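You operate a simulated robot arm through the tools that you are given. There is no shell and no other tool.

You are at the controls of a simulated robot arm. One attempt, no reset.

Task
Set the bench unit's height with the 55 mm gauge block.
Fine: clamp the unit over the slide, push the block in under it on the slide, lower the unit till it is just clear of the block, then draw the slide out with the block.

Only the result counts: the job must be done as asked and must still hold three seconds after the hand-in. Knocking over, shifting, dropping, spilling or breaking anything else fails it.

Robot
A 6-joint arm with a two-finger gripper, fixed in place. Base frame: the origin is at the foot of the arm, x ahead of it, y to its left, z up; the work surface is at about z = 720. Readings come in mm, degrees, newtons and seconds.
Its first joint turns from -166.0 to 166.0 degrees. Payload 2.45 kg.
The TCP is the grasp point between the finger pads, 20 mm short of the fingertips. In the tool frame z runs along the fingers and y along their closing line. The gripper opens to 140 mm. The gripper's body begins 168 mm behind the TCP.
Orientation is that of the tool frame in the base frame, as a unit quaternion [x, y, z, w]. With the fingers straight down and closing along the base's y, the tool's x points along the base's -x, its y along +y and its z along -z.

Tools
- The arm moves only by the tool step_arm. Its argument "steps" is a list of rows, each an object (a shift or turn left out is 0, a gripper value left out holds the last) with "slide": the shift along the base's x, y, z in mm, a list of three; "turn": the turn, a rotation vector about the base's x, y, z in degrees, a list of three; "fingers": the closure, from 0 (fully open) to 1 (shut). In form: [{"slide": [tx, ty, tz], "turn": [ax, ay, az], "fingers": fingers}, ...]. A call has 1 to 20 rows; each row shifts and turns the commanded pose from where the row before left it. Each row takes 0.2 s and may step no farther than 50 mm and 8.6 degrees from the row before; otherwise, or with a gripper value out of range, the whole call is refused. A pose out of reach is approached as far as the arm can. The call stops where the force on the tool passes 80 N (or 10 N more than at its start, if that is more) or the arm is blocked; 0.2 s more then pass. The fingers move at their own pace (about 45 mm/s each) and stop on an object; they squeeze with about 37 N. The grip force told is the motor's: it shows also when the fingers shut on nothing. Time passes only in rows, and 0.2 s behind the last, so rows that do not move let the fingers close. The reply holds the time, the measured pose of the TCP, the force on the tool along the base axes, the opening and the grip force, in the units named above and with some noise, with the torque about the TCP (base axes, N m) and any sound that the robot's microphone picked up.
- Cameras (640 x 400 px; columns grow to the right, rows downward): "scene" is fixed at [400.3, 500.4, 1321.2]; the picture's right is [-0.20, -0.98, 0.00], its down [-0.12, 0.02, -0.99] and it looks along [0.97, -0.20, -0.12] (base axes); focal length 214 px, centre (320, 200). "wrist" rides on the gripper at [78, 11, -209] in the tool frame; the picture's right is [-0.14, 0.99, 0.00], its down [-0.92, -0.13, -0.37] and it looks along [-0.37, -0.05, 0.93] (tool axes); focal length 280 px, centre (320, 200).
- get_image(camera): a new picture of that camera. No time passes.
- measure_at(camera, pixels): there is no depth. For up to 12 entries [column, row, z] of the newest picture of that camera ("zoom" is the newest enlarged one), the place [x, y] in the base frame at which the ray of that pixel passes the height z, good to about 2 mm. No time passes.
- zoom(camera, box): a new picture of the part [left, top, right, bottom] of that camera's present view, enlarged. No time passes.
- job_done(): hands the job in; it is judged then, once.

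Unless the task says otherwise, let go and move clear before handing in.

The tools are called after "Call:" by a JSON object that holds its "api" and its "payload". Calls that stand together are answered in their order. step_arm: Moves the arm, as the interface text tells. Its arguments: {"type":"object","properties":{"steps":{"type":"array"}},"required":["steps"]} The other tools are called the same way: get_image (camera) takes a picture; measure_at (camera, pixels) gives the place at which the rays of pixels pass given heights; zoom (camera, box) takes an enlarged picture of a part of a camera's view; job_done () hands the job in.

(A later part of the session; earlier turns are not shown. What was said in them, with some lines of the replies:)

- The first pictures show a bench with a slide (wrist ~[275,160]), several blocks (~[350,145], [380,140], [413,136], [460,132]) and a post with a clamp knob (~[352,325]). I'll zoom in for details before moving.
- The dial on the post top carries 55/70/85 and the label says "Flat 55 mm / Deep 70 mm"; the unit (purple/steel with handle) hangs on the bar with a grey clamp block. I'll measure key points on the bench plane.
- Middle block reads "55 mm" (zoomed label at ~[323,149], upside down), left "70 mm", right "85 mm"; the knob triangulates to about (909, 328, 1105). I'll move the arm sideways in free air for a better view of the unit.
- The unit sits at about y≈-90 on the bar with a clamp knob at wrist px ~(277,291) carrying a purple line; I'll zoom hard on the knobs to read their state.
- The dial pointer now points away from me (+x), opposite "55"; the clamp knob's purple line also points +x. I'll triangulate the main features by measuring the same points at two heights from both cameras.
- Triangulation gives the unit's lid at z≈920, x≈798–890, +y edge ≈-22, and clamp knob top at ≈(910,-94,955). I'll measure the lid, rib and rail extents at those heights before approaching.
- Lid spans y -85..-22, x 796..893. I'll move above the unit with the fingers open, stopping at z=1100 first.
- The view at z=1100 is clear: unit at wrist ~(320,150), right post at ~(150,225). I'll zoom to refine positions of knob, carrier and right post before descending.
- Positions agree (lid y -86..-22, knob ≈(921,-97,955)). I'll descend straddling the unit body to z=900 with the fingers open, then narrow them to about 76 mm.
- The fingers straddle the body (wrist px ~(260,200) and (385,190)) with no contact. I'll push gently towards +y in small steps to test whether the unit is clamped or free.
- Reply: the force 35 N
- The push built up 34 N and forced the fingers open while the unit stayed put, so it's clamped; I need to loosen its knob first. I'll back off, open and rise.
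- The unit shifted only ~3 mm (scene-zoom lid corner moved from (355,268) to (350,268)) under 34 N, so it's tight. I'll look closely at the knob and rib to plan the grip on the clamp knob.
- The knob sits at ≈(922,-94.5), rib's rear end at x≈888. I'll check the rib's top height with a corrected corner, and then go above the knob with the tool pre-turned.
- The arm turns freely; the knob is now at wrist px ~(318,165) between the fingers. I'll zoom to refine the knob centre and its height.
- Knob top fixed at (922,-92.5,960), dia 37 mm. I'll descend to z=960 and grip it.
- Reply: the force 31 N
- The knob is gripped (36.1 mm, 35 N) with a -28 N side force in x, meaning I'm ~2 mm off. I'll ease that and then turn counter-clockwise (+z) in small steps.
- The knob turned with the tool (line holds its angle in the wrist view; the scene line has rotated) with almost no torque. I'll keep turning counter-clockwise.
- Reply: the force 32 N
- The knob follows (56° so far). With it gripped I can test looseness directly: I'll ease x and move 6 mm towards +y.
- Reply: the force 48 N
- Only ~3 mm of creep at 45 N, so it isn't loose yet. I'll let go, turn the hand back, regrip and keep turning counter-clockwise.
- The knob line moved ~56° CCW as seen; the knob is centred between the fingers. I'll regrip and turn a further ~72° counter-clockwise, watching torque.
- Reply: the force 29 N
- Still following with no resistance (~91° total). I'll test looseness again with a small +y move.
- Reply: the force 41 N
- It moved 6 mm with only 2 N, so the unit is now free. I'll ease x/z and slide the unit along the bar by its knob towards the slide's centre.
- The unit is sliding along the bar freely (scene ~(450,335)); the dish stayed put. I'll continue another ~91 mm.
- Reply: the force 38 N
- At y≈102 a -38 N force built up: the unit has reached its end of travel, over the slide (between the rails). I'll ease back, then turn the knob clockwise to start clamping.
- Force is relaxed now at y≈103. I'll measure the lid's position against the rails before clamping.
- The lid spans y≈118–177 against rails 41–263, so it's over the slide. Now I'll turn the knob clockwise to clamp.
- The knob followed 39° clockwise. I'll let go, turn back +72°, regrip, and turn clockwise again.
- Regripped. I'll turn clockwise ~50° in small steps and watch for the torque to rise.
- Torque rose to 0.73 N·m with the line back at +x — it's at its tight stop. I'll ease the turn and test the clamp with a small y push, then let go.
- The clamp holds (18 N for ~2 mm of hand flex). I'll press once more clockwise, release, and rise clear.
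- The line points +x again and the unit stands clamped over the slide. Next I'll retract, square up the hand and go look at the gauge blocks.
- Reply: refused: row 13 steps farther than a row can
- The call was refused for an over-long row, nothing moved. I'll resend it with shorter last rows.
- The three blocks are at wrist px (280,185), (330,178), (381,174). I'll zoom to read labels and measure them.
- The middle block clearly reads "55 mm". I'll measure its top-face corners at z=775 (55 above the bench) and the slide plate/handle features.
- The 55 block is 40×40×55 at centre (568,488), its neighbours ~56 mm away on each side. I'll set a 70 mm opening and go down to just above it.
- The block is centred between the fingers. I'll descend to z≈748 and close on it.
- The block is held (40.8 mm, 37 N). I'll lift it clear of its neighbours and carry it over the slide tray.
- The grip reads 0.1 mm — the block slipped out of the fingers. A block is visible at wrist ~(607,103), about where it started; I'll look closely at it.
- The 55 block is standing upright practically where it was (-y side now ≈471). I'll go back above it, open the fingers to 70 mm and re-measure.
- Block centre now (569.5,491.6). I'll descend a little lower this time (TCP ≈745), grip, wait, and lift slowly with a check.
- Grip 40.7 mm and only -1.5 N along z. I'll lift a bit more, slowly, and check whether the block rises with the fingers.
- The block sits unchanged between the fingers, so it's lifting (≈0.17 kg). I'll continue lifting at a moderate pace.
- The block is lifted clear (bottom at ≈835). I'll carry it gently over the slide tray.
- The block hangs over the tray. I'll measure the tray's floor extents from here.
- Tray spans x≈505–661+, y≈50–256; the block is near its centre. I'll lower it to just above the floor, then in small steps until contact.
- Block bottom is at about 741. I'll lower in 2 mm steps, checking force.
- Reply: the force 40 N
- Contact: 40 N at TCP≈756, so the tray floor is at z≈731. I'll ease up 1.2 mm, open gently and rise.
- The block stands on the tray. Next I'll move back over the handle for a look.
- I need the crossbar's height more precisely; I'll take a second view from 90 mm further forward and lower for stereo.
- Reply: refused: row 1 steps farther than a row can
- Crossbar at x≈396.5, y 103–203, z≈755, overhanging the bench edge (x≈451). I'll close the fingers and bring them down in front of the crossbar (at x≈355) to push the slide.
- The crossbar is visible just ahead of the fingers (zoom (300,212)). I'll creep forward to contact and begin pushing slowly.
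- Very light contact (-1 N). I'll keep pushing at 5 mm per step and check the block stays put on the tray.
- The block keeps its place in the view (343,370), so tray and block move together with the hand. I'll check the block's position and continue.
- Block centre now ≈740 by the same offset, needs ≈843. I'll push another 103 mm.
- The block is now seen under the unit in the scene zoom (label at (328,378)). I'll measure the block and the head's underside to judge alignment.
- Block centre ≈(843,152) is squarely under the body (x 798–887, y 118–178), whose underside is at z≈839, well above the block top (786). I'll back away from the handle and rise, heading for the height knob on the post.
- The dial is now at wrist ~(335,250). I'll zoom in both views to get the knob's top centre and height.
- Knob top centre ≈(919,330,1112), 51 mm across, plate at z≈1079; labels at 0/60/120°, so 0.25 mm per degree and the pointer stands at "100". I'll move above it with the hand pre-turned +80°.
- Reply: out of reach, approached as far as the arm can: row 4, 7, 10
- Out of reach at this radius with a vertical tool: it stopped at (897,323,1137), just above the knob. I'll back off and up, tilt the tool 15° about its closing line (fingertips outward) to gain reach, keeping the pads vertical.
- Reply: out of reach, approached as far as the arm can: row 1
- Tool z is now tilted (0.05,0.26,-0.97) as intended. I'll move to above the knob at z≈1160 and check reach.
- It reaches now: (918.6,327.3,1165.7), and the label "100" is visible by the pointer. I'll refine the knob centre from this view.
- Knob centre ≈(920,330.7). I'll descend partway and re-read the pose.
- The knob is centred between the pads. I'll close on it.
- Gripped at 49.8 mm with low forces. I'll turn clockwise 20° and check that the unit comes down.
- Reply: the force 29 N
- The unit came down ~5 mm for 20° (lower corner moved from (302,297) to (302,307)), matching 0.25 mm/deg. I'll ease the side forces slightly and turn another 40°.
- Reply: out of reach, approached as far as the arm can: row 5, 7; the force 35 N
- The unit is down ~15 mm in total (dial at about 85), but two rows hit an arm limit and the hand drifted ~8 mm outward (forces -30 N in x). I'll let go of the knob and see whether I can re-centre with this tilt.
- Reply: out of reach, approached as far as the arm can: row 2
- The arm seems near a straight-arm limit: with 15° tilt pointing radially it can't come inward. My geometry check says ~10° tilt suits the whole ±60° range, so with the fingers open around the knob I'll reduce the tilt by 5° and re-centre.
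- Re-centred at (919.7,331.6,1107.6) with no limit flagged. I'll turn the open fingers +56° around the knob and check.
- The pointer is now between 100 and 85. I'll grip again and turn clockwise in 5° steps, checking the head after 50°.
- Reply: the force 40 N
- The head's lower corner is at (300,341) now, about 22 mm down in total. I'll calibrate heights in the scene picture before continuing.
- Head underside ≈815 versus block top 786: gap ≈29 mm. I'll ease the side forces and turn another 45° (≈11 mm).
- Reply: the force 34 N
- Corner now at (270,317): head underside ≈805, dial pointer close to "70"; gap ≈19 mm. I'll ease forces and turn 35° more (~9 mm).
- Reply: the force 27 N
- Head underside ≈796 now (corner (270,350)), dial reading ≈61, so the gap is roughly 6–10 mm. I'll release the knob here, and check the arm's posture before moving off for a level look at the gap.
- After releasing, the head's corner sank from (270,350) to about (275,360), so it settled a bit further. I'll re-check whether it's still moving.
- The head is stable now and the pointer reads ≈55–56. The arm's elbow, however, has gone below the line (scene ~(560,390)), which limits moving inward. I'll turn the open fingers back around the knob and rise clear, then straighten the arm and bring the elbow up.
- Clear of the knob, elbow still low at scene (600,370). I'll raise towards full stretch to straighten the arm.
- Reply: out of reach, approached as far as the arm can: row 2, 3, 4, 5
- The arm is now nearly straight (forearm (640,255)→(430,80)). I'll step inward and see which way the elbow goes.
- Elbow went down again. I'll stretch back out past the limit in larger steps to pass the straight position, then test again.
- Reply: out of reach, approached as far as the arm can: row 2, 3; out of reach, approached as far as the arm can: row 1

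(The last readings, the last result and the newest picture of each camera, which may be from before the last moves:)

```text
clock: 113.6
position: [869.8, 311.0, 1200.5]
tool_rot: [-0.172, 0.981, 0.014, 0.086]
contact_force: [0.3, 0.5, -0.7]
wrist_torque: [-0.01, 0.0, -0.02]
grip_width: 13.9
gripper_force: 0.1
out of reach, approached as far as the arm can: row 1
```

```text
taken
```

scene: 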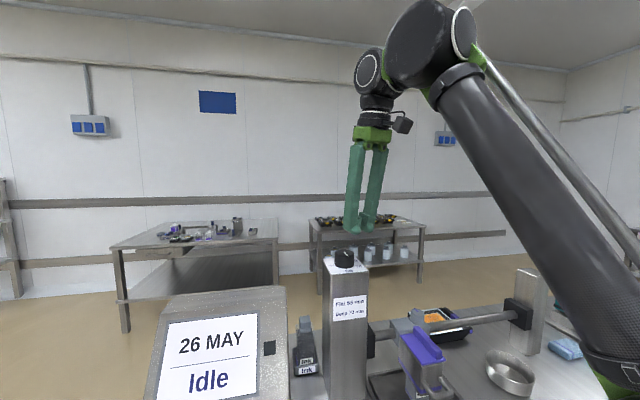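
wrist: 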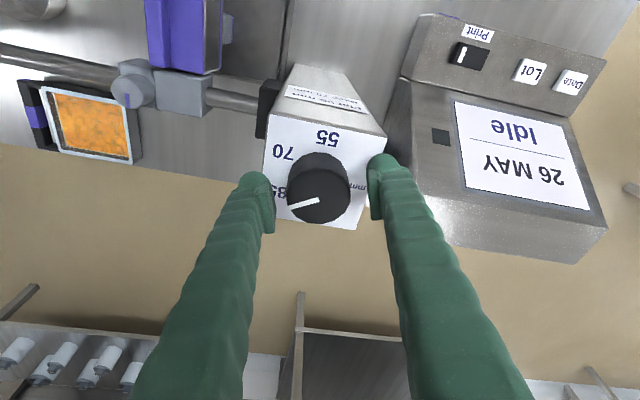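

The elbow still folds down. I'll go back to the straight-arm boundary with small steps, then combine an inward step with a tilt change that should favour the elbow-up side.

Call:
{"api": "step_arm", "payload": {"steps": [{"slide": [15, 5, 0]}, {"slide": [8, 3, 0]}, {"slide": [3, 1, 0]}, {"slide": [2, 0.7, 0]}, {"slide": [1, 0.4, 0]}, {"slide": [0.5, 0.2, 0]}, {"slide": [-42, -15, 0], "turn": [-2.4, 6.6, 0]}, {"slide": [0, 0, 0]}]}}

Call:
{"api": "get_image", "payload": {"camera": "scene"}}

```text
clock: 115.4
position: [856.0, 304.1, 1200.3]
tool_rot: [-0.173, 0.985, 0.004, 0.025]
contact_force: [0.0, -1.2, 0.3]
wrist_torque: [0.05, 0.02, -0.01]
grip_width: 14.0
gripper_force: 0.0
out of reach, approached as far as the arm can: row 6
```

```text
taken
```

scene: 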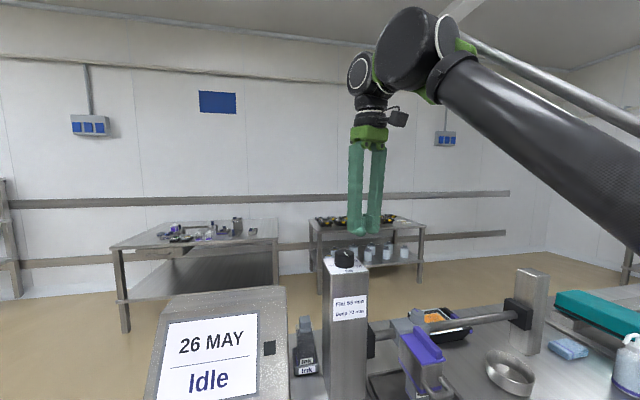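

The forearm now looks flatter ((640,190)→(450,70)), suggesting the elbow went up. I'll step further inward to confirm.

Call:
{"api": "step_arm", "payload": {"steps": [{"slide": [-20, -7, 0]}, {"slide": [-20, -7, 0]}, {"slide": [-20, -7, 0]}, {"slide": [0, 0, 0]}]}}

Call:
{"api": "get_image", "payload": {"camera": "scene"}}

```text
clock: 116.4
position: [796.8, 283.9, 1202.3]
tool_rot: [-0.173, 0.984, 0.005, 0.026]
contact_force: [0.1, 0.3, 0.6]
wrist_torque: [0.01, 0.01, -0.02]
grip_width: 14.0
gripper_force: 0.0
```

```text
taken
```

scene: 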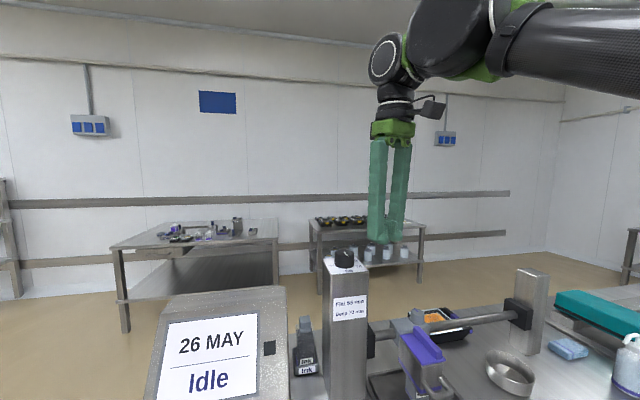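

The elbow is up again. I'll square the hand, move back in front of the unit, and pitch the tool forward so the wrist camera looks level at the gap.

Call:
{"api": "step_arm", "payload": {"steps": [{"slide": [-40, -25, -8], "turn": [0, 0, -8], "fingers": 0}, {"slide": [-40, -25, -8], "turn": [0, 0, -8]}, {"slide": [-40, -25, -8], "turn": [0, 0, -4]}, {"slide": [-40, -25, -8]}, {"slide": [-40, -25, -8]}, {"slide": [-37, -18, -8]}, {"slide": [0, 0, 0]}]}}

Call:
{"api": "get_image", "payload": {"camera": "scene"}}

```text
clock: 118.0
position: [559.5, 141.2, 1152.0]
tool_rot: [0.0, 1.0, -0.001, 0.026]
contact_force: [0.1, 0.2, 0.5]
wrist_torque: [-0.01, 0.0, 0.01]
grip_width: 139.9
gripper_force: 0.1
```

```text
taken
```

scene: 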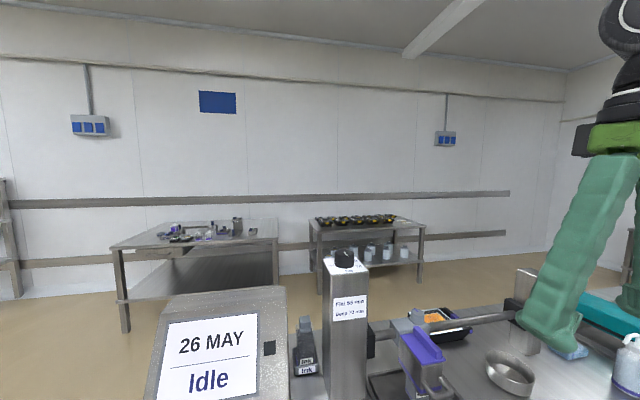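

Call:
{"api": "step_arm", "payload": {"steps": [{"slide": [8, 0, -25], "turn": [0, -7.5, 0]}, {"slide": [8, 0, -25], "turn": [0, -7.5, 0]}, {"slide": [8, 0, -25], "turn": [0, -7.5, 0]}, {"slide": [8, 0, -25], "turn": [0, -7.5, 0]}, {"slide": [8, 0, -25], "turn": [0, -7.5, 0]}, {"slide": [8, 0, -25], "turn": [0, -7.5, 0]}, {"slide": [8, 0, -25], "turn": [0, -7.5, 0]}]}}

Call:
{"api": "get_image", "payload": {"camera": "wrist"}}

Call:
{"api": "get_image", "payload": {"camera": "scene"}}

```text
clock: 119.6
position: [616.7, 141.6, 977.1]
tool_rot: [0.0, 0.885, 0.0, 0.466]
contact_force: [0.3, 0.4, 0.1]
wrist_torque: [-0.01, 0.0, -0.01]
grip_width: 140.2
gripper_force: 0.0
```

```text
taken
```

wrist: 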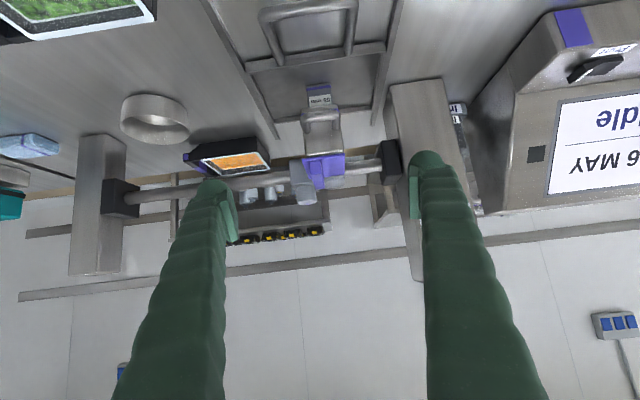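

```text
taken
```

scene: 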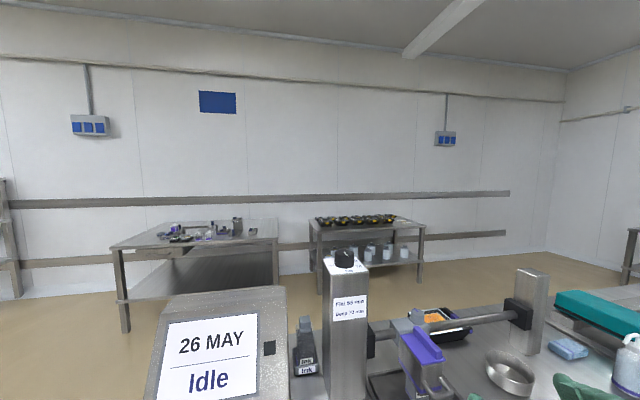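

The view is upside-down but works: block label at (318,97), unit handle at (322,115). I'll continue to a level view.

Call:
{"api": "step_arm", "payload": {"steps": [{"slide": [6, 0, -39], "turn": [0, -6, 0]}, {"slide": [6, 0, -39], "turn": [0, -6, 0]}, {"slide": [6, 0, -39], "turn": [0, -6, 0]}, {"slide": [6, 0, -38], "turn": [0, -4.5, 0]}, {"slide": [0, 0, 0]}]}}

Call:
{"api": "get_image", "payload": {"camera": "wrist"}}

```text
clock: 120.8
position: [639.0, 139.2, 822.3]
tool_rot: [0.0, 0.777, 0.0, 0.629]
contact_force: [0.4, 0.5, 0.3]
wrist_torque: [0.03, -0.01, -0.02]
grip_width: 139.9
gripper_force: 0.0
```

```text
taken
```

wrist: 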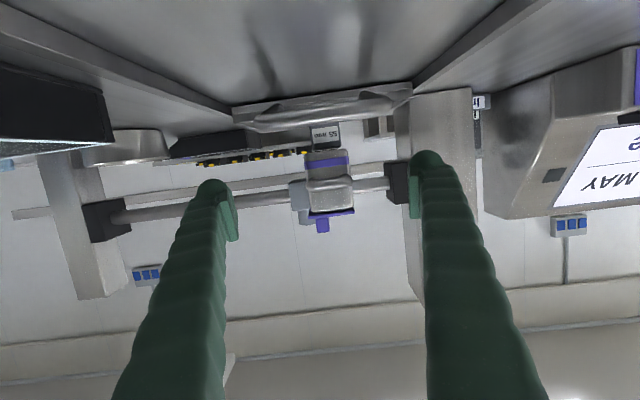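

Level view obtained; the block and head meet around wrist (327,150). I'll zoom in hard on the gap.

Call:
{"api": "zoom", "payload": {"camera": "wrist", "box": [290, 110, 370, 220]}}

Call:
{"api": "zoom", "payload": {"camera": "wrist", "box": [300, 130, 360, 170]}}

```text
3.64 times, centred on (330, 165) of wrist
```

zoom: 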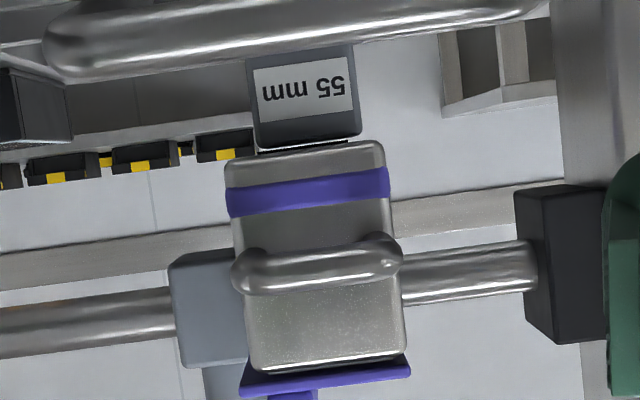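

```text
10.00 times, centred on (330, 150) of wrist
```

zoom: 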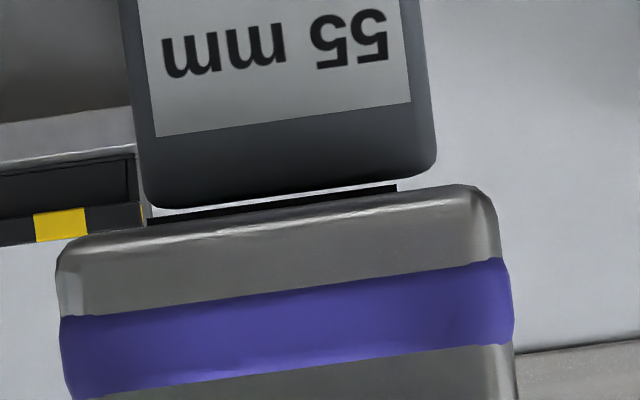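

The zoom shows a thin light gap between the block's top edge (line (150,208)→(437,172)) and a black plate under the head. I'll zoom further to measure it.

Call:
{"api": "zoom", "payload": {"camera": "wrist", "box": [308, 140, 332, 156]}}

Call:
{"api": "zoom", "payload": {"camera": "wrist", "box": [326, 140, 350, 156]}}

```text
16.00 times, centred on (320, 148) of wrist
```

zoom: 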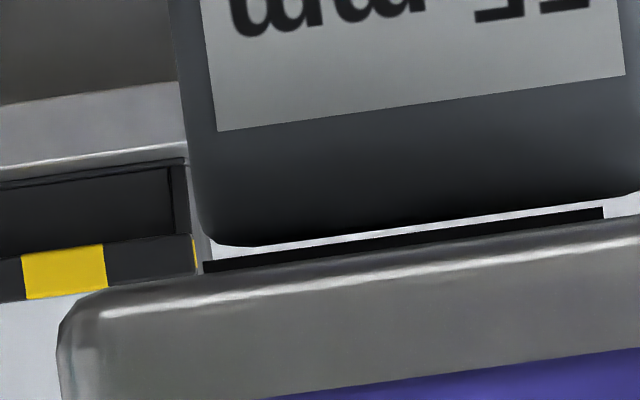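

```text
16.00 times, centred on (338, 148) of wrist
```

zoom: 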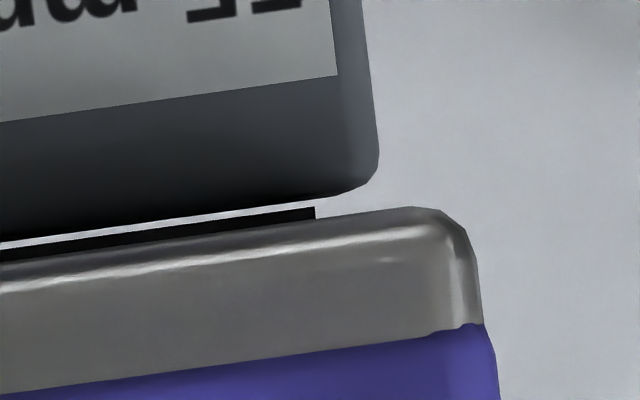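

The visible gap is ~9 px at 16× (≈11.3 px/mm), i.e. about 0.8–1.1 mm between the block and the head's black underside plate. I'll check the dial's pointer in the scene view too.

Call:
{"api": "zoom", "payload": {"camera": "scene", "box": [322, 240, 372, 280]}}

Call:
{"api": "zoom", "payload": {"camera": "scene", "box": [400, 360, 450, 400]}}

```text
10.00 times, centred on (347, 260) of scene
```

zoom: 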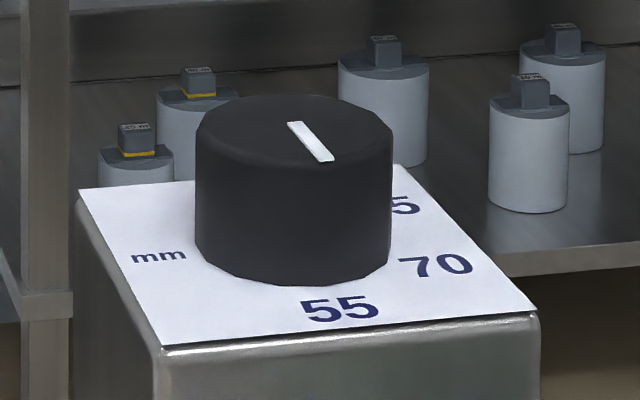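

```text
10.00 times, centred on (425, 380) of scene
```

zoom: 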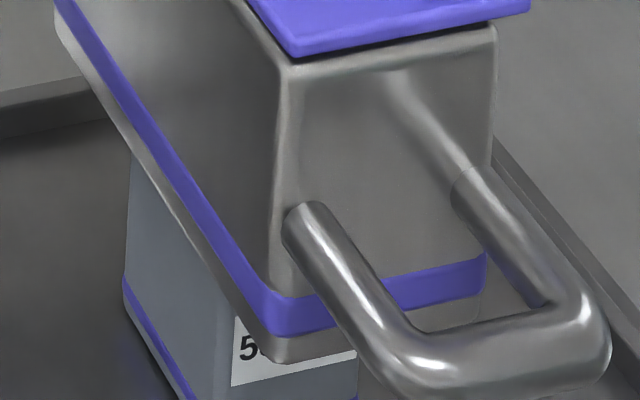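

The dial pointer reads ≈55.5. To measure the gap without parallax I'll lower the camera 2.5 mm to be level with the block top, and zoom again.

Call:
{"api": "step_arm", "payload": {"steps": [{"slide": [0, 0, -2.5]}, {"slide": [0, 0, 0]}]}}

Call:
{"api": "zoom", "payload": {"camera": "wrist", "box": [308, 140, 332, 156]}}

Call:
{"api": "zoom", "payload": {"camera": "wrist", "box": [326, 140, 350, 156]}}

```text
clock: 121.4
position: [639.4, 140.9, 819.4]
tool_rot: [0.0, 0.777, 0.0, 0.629]
contact_force: [0.0, -0.9, 0.6]
wrist_torque: [-0.02, 0.01, 0.01]
grip_width: 140.1
gripper_force: 0.2
```

```text
16.00 times, centred on (320, 148) of wrist
```

zoom: 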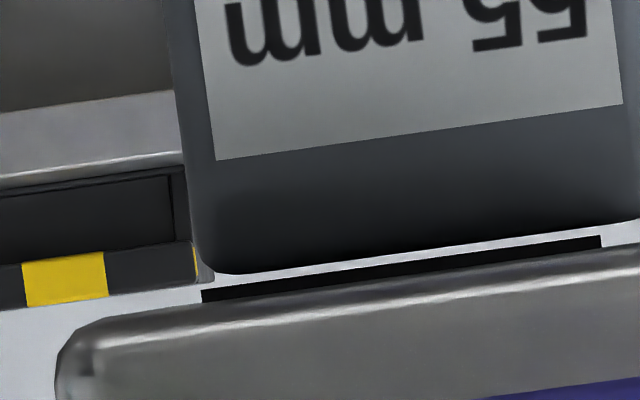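

```text
16.00 times, centred on (338, 148) of wrist
```

zoom: 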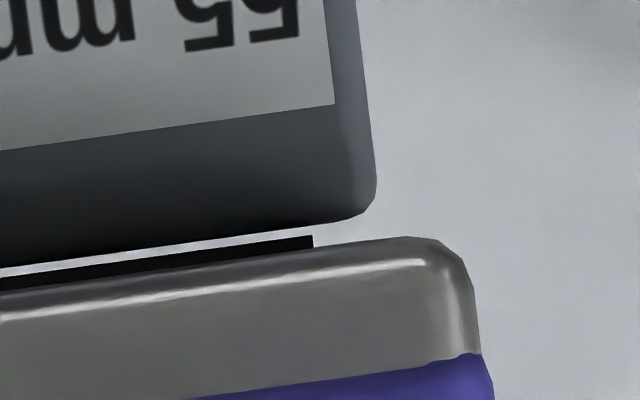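

Level view shows a clear, even gap of ~11–12 px ≈ 1.0 mm between block top and the head's underside plate: the unit is just clear of the block. I'll retrace the hand back upright, ready to draw the slide out.

Call:
{"api": "step_arm", "payload": {"steps": [{"slide": [-6, 0, 38], "turn": [0, 4.5, 0]}, {"slide": [-6, 0, 39], "turn": [0, 6, 0]}, {"slide": [-6, 0, 39], "turn": [0, 6, 0]}, {"slide": [-6, 0, 39], "turn": [0, 6, 0]}, {"slide": [-4, 0, 25], "turn": [0, 7.5, 0]}, {"slide": [0, 0, 10], "turn": [0, 7.5, 0]}, {"slide": [0, 0, 0], "turn": [0, 7.5, 0]}, {"slide": [0, 0, 0], "turn": [0, 7.5, 0]}, {"slide": [0, 0, 0], "turn": [0, 7.5, 0]}, {"slide": [0, 0, 0], "turn": [0, 7.5, 0]}, {"slide": [0, 0, 0], "turn": [0, 7.5, 0]}, {"slide": [0, 0, 0], "turn": [0, 3, 0], "fingers": 1}, {"slide": [0, 0, 0]}]}}

Call:
{"api": "get_image", "payload": {"camera": "wrist"}}

Call:
{"api": "get_image", "payload": {"camera": "scene"}}

```text
clock: 124.2
position: [611.3, 140.5, 1009.8]
tool_rot: [0.0, 1.0, 0.0, -0.001]
contact_force: [0.7, 0.7, -0.4]
wrist_torque: [0.0, 0.01, 0.02]
grip_width: 87.4
gripper_force: 0.2
```

```text
taken
```

wrist: 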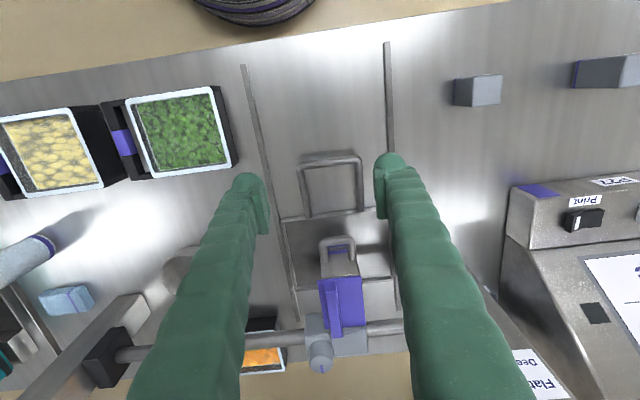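

```text
taken
```

scene: 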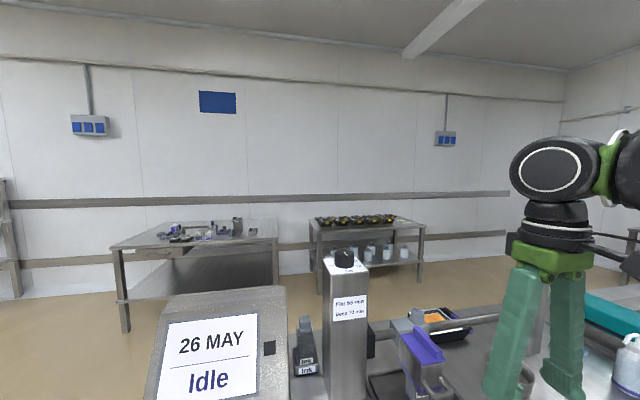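

Hand is upright; the slide's handle shows at wrist (332,160). I'll measure the crossbar, tray front and unit handle.

Call:
{"api": "measure_at", "payload": {"camera": "wrist", "pixels": [[331, 161, 755], [301, 166, 755], [361, 158, 755], [340, 215, 735], [337, 239, 815], [322, 243, 815], [354, 240, 815]]}}

Call:
{"api": "zoom", "payload": {"camera": "wrist", "box": [260, 140, 400, 280]}}

```text
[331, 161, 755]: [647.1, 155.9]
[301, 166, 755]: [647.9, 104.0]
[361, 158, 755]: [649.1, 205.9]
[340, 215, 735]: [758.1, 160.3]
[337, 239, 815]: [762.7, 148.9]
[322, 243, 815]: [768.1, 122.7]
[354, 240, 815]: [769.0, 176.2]
```

```text
2.86 times, centred on (330, 210) of wrist
```

zoom: 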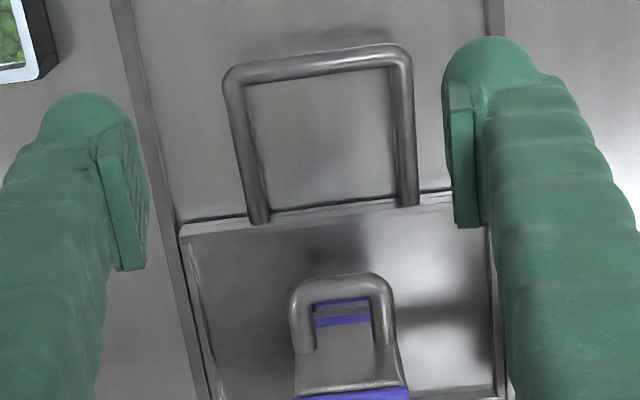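

Crossbar at x≈647.5, tray front at 758, unit handle at 763. I'll lower the closed fingers inside the U-handle at x≈695.

Call:
{"api": "step_arm", "payload": {"steps": [{"slide": [41.7, 7, 0], "fingers": 1}, {"slide": [41.7, 7, 0]}, {"slide": [0, 0, -42.4]}, {"slide": [0, 0, -42.4]}, {"slide": [0, 0, -42.4]}, {"slide": [0, 0, -42.4]}, {"slide": [0, 0, -42.4]}, {"slide": [0, 0, -40]}, {"slide": [0, 0, 0]}]}}

Call:
{"api": "get_image", "payload": {"camera": "wrist"}}

Call:
{"api": "zoom", "payload": {"camera": "scene", "box": [360, 290, 520, 400]}}

```text
clock: 126.2
position: [695.6, 154.9, 757.5]
tool_rot: [0.0, 1.0, 0.0, 0.001]
contact_force: [-0.6, -0.2, 0.3]
wrist_torque: [0.01, 0.01, 0.0]
grip_width: 0.1
gripper_force: 29.6
```

```text
taken
```

wrist: 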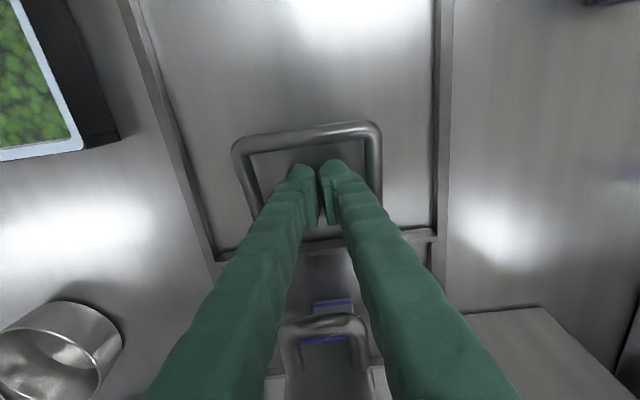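

```text
3.64 times, centred on (440, 345) of scene
```

zoom: 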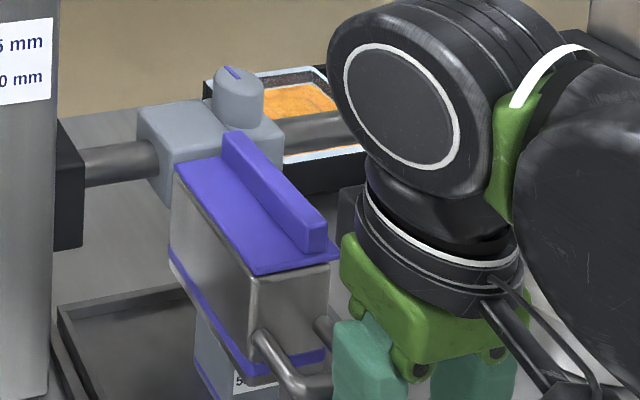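

The fingers are inside the U-handle. I'll pull back slowly to contact and begin drawing the slide out.

Call:
{"api": "step_arm", "payload": {"steps": [{"slide": [-6, 0, 0]}, {"slide": [-6, 0, 0]}, {"slide": [-5, 0, 0]}, {"slide": [-3, 0, 0]}, {"slide": [-2, 0, 0]}, {"slide": [-2, 0, 0]}, {"slide": [-2, 0, 0]}, {"slide": [-2, 0, 0]}, {"slide": [-3, 0, 0]}, {"slide": [-4, 0, 0]}, {"slide": [-5, 0, 0]}, {"slide": [-5, 0, 0]}]}}

Call:
{"api": "get_image", "payload": {"camera": "wrist"}}

Call:
{"api": "zoom", "payload": {"camera": "scene", "box": [360, 290, 520, 400]}}

```text
clock: 128.8
position: [650.4, 155.2, 757.7]
tool_rot: [0.001, 1.0, 0.0, 0.001]
contact_force: [0.0, 0.1, -1.1]
wrist_torque: [0.04, -0.01, 0.02]
grip_width: 0.0
gripper_force: 29.4
```

```text
taken
```

wrist: 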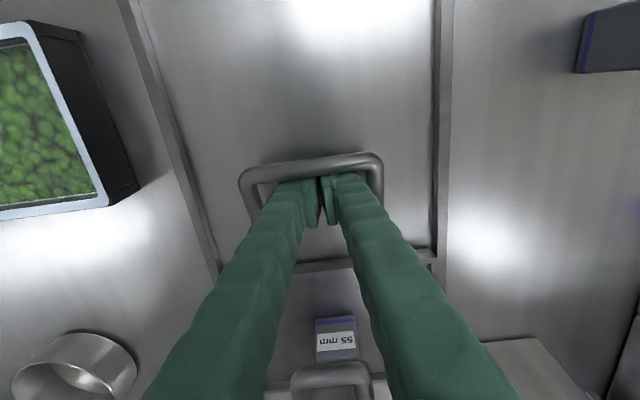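

```text
3.64 times, centred on (440, 345) of scene
```

zoom: 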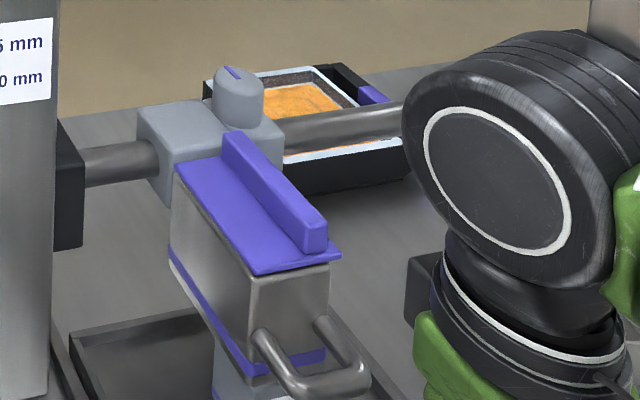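

The block is riding out with the tray (label at wrist (336,340)), unit undisturbed. I'll continue drawing it out.

Call:
{"api": "step_arm", "payload": {"steps": [{"slide": [-6, 0, 0]}, {"slide": [-7, 0, 0]}, {"slide": [-8, 0, 0]}, {"slide": [-8, 0, 0]}, {"slide": [-8, 0, 0]}, {"slide": [-8, 0, 0]}, {"slide": [-8, 0, 0]}, {"slide": [-8, 0, 0]}, {"slide": [-8, 0, 0]}, {"slide": [-8, 0, 0]}, {"slide": [-8, 0, 0]}, {"slide": [-6, 0, 0]}]}}

Call:
{"api": "get_image", "payload": {"camera": "wrist"}}

Call:
{"api": "zoom", "payload": {"camera": "scene", "box": [360, 290, 520, 400]}}

```text
clock: 131.4
position: [558.1, 156.2, 756.8]
tool_rot: [0.001, 1.0, 0.001, 0.0]
contact_force: [1.1, 0.1, 0.0]
wrist_torque: [-0.02, -0.03, 0.04]
grip_width: 0.0
gripper_force: 29.0
```

```text
taken
```

wrist: 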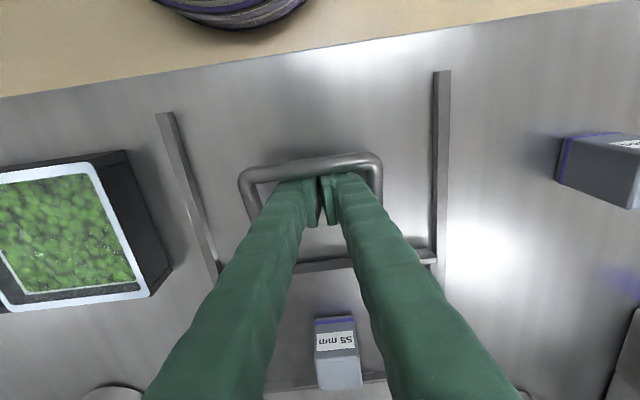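

```text
3.64 times, centred on (440, 345) of scene
```

zoom: 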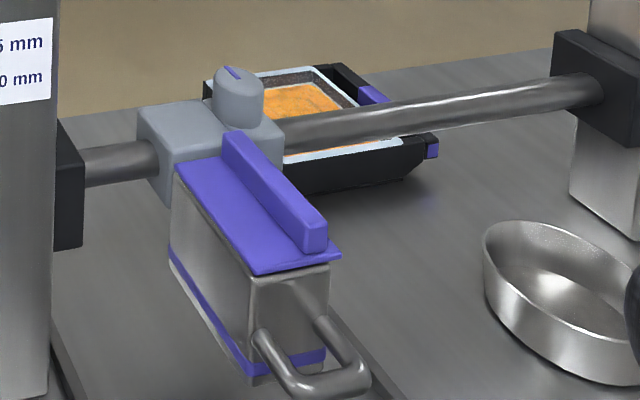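

The block is clear of the unit and standing. I'll draw the slide the rest of the way out.

Call:
{"api": "step_arm", "payload": {"steps": [{"slide": [-6, 0, 0]}, {"slide": [-8, 0, 0]}, {"slide": [-8, 0, 0]}, {"slide": [-8, 0, 0]}, {"slide": [-8, 0, 0]}, {"slide": [-8, 0, 0]}, {"slide": [-8, 0, 0]}, {"slide": [-8, 0, 0]}, {"slide": [-8, 0, 0]}, {"slide": [-8, 0, 0]}, {"slide": [-8, 0, 0]}, {"slide": [-8, 0, 0]}, {"slide": [-8, 0, 0]}, {"slide": [-8, 0, 0]}, {"slide": [-8, 0, 0]}, {"slide": [-6, 0, 0]}, {"slide": [-4, 0, 0]}, {"slide": [-2, 0, 0]}]}}

Call:
{"api": "get_image", "payload": {"camera": "wrist"}}

```text
clock: 135.2
position: [427.9, 154.8, 756.7]
tool_rot: [0.0, 1.0, 0.0, 0.0]
contact_force: [0.2, 0.8, 0.8]
wrist_torque: [0.0, -0.02, 0.01]
grip_width: 0.0
gripper_force: 29.1
```

```text
taken
```

wrist: 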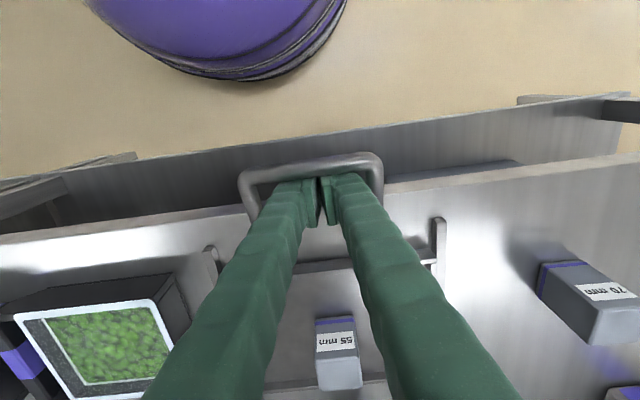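

Nearly home (x≈429). I'll pull the last ~9 mm slowly, watching for the end stop.

Call:
{"api": "step_arm", "payload": {"steps": [{"slide": [-2, 0, 0]}, {"slide": [-2, 0, 0]}, {"slide": [-2, 0, 0]}, {"slide": [-1.5, 0, 0]}, {"slide": [-1, 0, 0]}, {"slide": [0, 0, 0]}]}}

Call:
{"api": "zoom", "payload": {"camera": "wrist", "box": [200, 130, 460, 400]}}

```text
clock: 136.6
position: [420.3, 154.9, 756.7]
tool_rot: [0.0, 1.0, 0.0, -0.001]
contact_force: [6.2, -0.9, -2.4]
wrist_torque: [0.01, -0.05, 0.05]
grip_width: 0.0
gripper_force: 29.6
```

```text
1.48 times, centred on (330, 265) of wrist
```

zoom: 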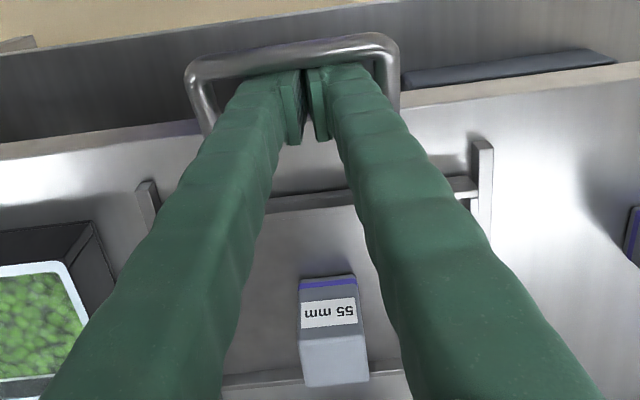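

The slide has reached its out stop (6 N). I'll ease off the bar and lift the fingers straight up, clear.

Call:
{"api": "step_arm", "payload": {"steps": [{"slide": [4, 0, 0]}, {"slide": [4, 0, 0]}, {"slide": [0, 0, 20]}, {"slide": [0, 0, 40]}, {"slide": [0, 0, 45]}, {"slide": [0, 0, 45]}, {"slide": [0, 0, 45]}, {"slide": [0, 0, 45]}, {"slide": [0, 0, 0], "fingers": 0}, {"slide": [0, 0, 0]}, {"slide": [0, 0, 0]}]}}

Call:
{"api": "get_image", "payload": {"camera": "wrist"}}

Call:
{"api": "get_image", "payload": {"camera": "scene"}}

Call:
{"api": "zoom", "payload": {"camera": "scene", "box": [315, 235, 495, 400]}}

```text
clock: 139.0
position: [427.6, 155.1, 997.9]
tool_rot: [0.0, 1.0, 0.0, 0.0]
contact_force: [0.4, -0.7, 0.1]
wrist_torque: [-0.03, 0.02, 0.01]
grip_width: 69.7
gripper_force: 0.0
```

```text
taken
```

wrist: 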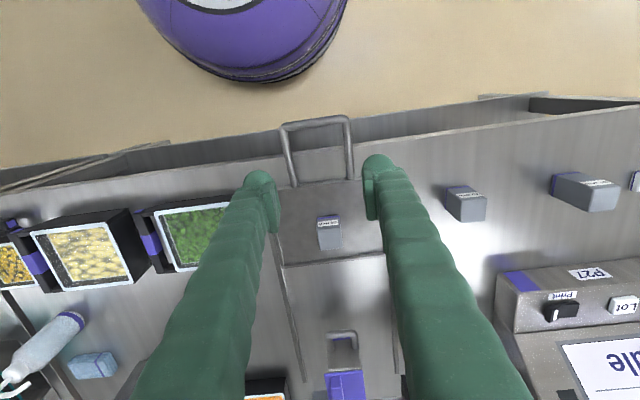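

```text
taken
```

scene: 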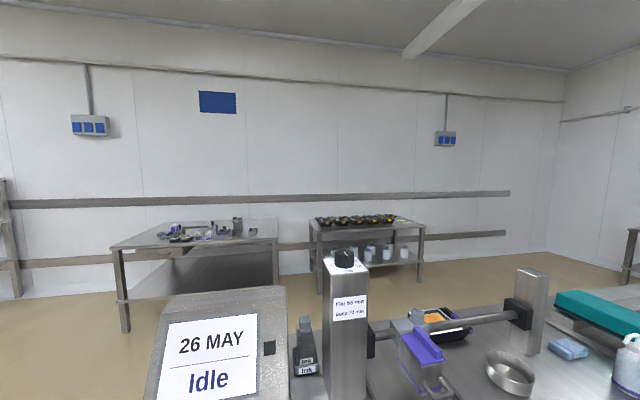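

```text
2.42 times, centred on (405, 318) of scene
```

zoom: 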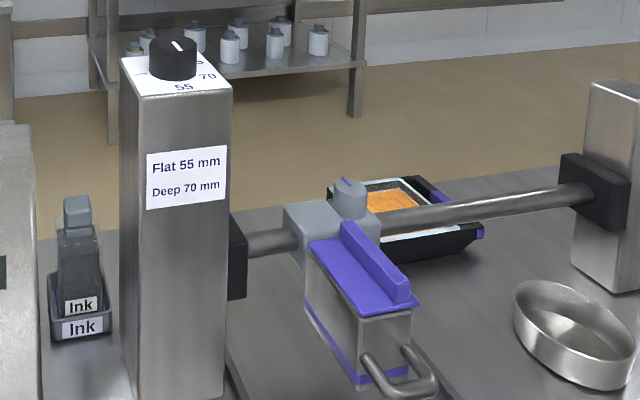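

The block stands on the drawn-out slide and the unit remains over the slide. I'll do a final check of the head's position, the dial and the clamp knob.

Call:
{"api": "zoom", "payload": {"camera": "scene", "box": [400, 360, 450, 400]}}

Call:
{"api": "zoom", "payload": {"camera": "scene", "box": [322, 240, 372, 280]}}

Call:
{"api": "zoom", "payload": {"camera": "scene", "box": [390, 295, 450, 345]}}

Call:
{"api": "zoom", "payload": {"camera": "wrist", "box": [260, 100, 400, 290]}}

```text
10.00 times, centred on (425, 380) of scene
```

zoom: 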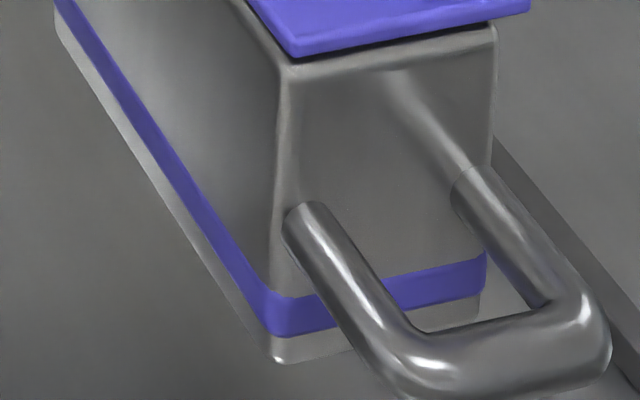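

```text
10.00 times, centred on (347, 260) of scene
```

zoom: 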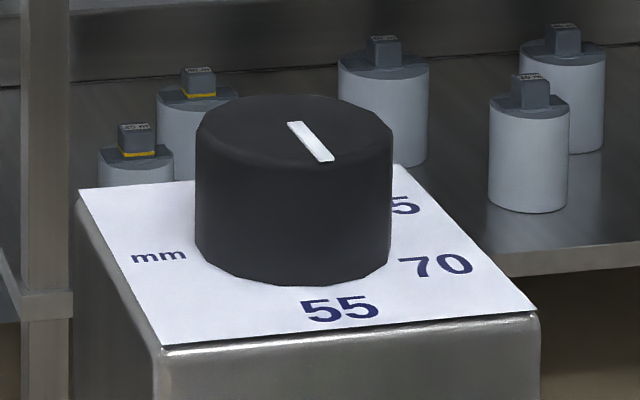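

```text
8.00 times, centred on (420, 320) of scene
```

zoom: 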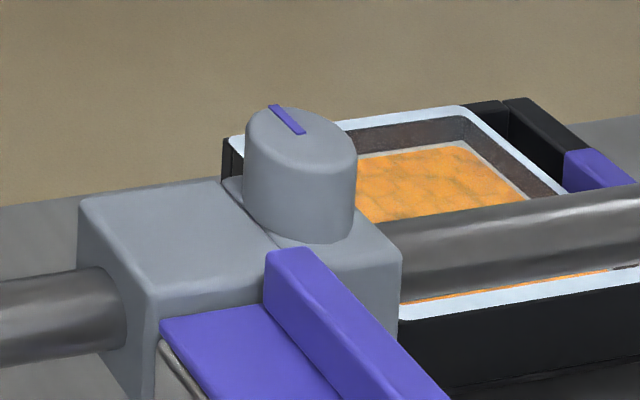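

```text
2.11 times, centred on (330, 195) of wrist
```

zoom: 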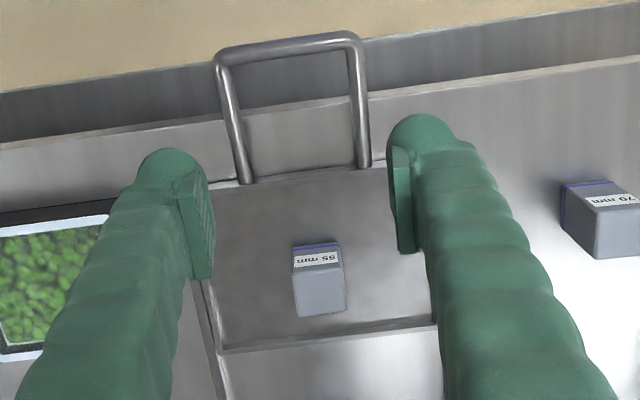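

Nothing has shifted: the head's corner is still at (275,362), the dial is unchanged, and the clamp line points +x as when tight. The 55 block stands on the drawn-out slide and the hand is clear, so I'm handing in.

Call:
{"api": "job_done", "payload": {}}

```text
The job is handed in.
```

The unit is clamped over the slide and its height is set from the 55 mm gauge block. I've handed the job in but have no verdict back.

- **Unit:** I loosened its clamp and slid it along the bar until it sat between the rails. I then turned the clamp back to its tight stop. A light push test did not move it.
- **Height:** I lowered the unit until a level camera view showed about 1 mm between the block's top and the lowest plate under the unit. The dial reads about 55.5.
- **Slide and block:** I drew the slide fully out to its stop. The block rode out upright on it, and the unit did not move.

On the first pick-up the 55 mm block slipped from the fingers early in the lift. It stayed upright within about 3 mm of where it stood, and the second, slower lift held. In the closing camera views nothing else looked disturbed, and the hand is clear.
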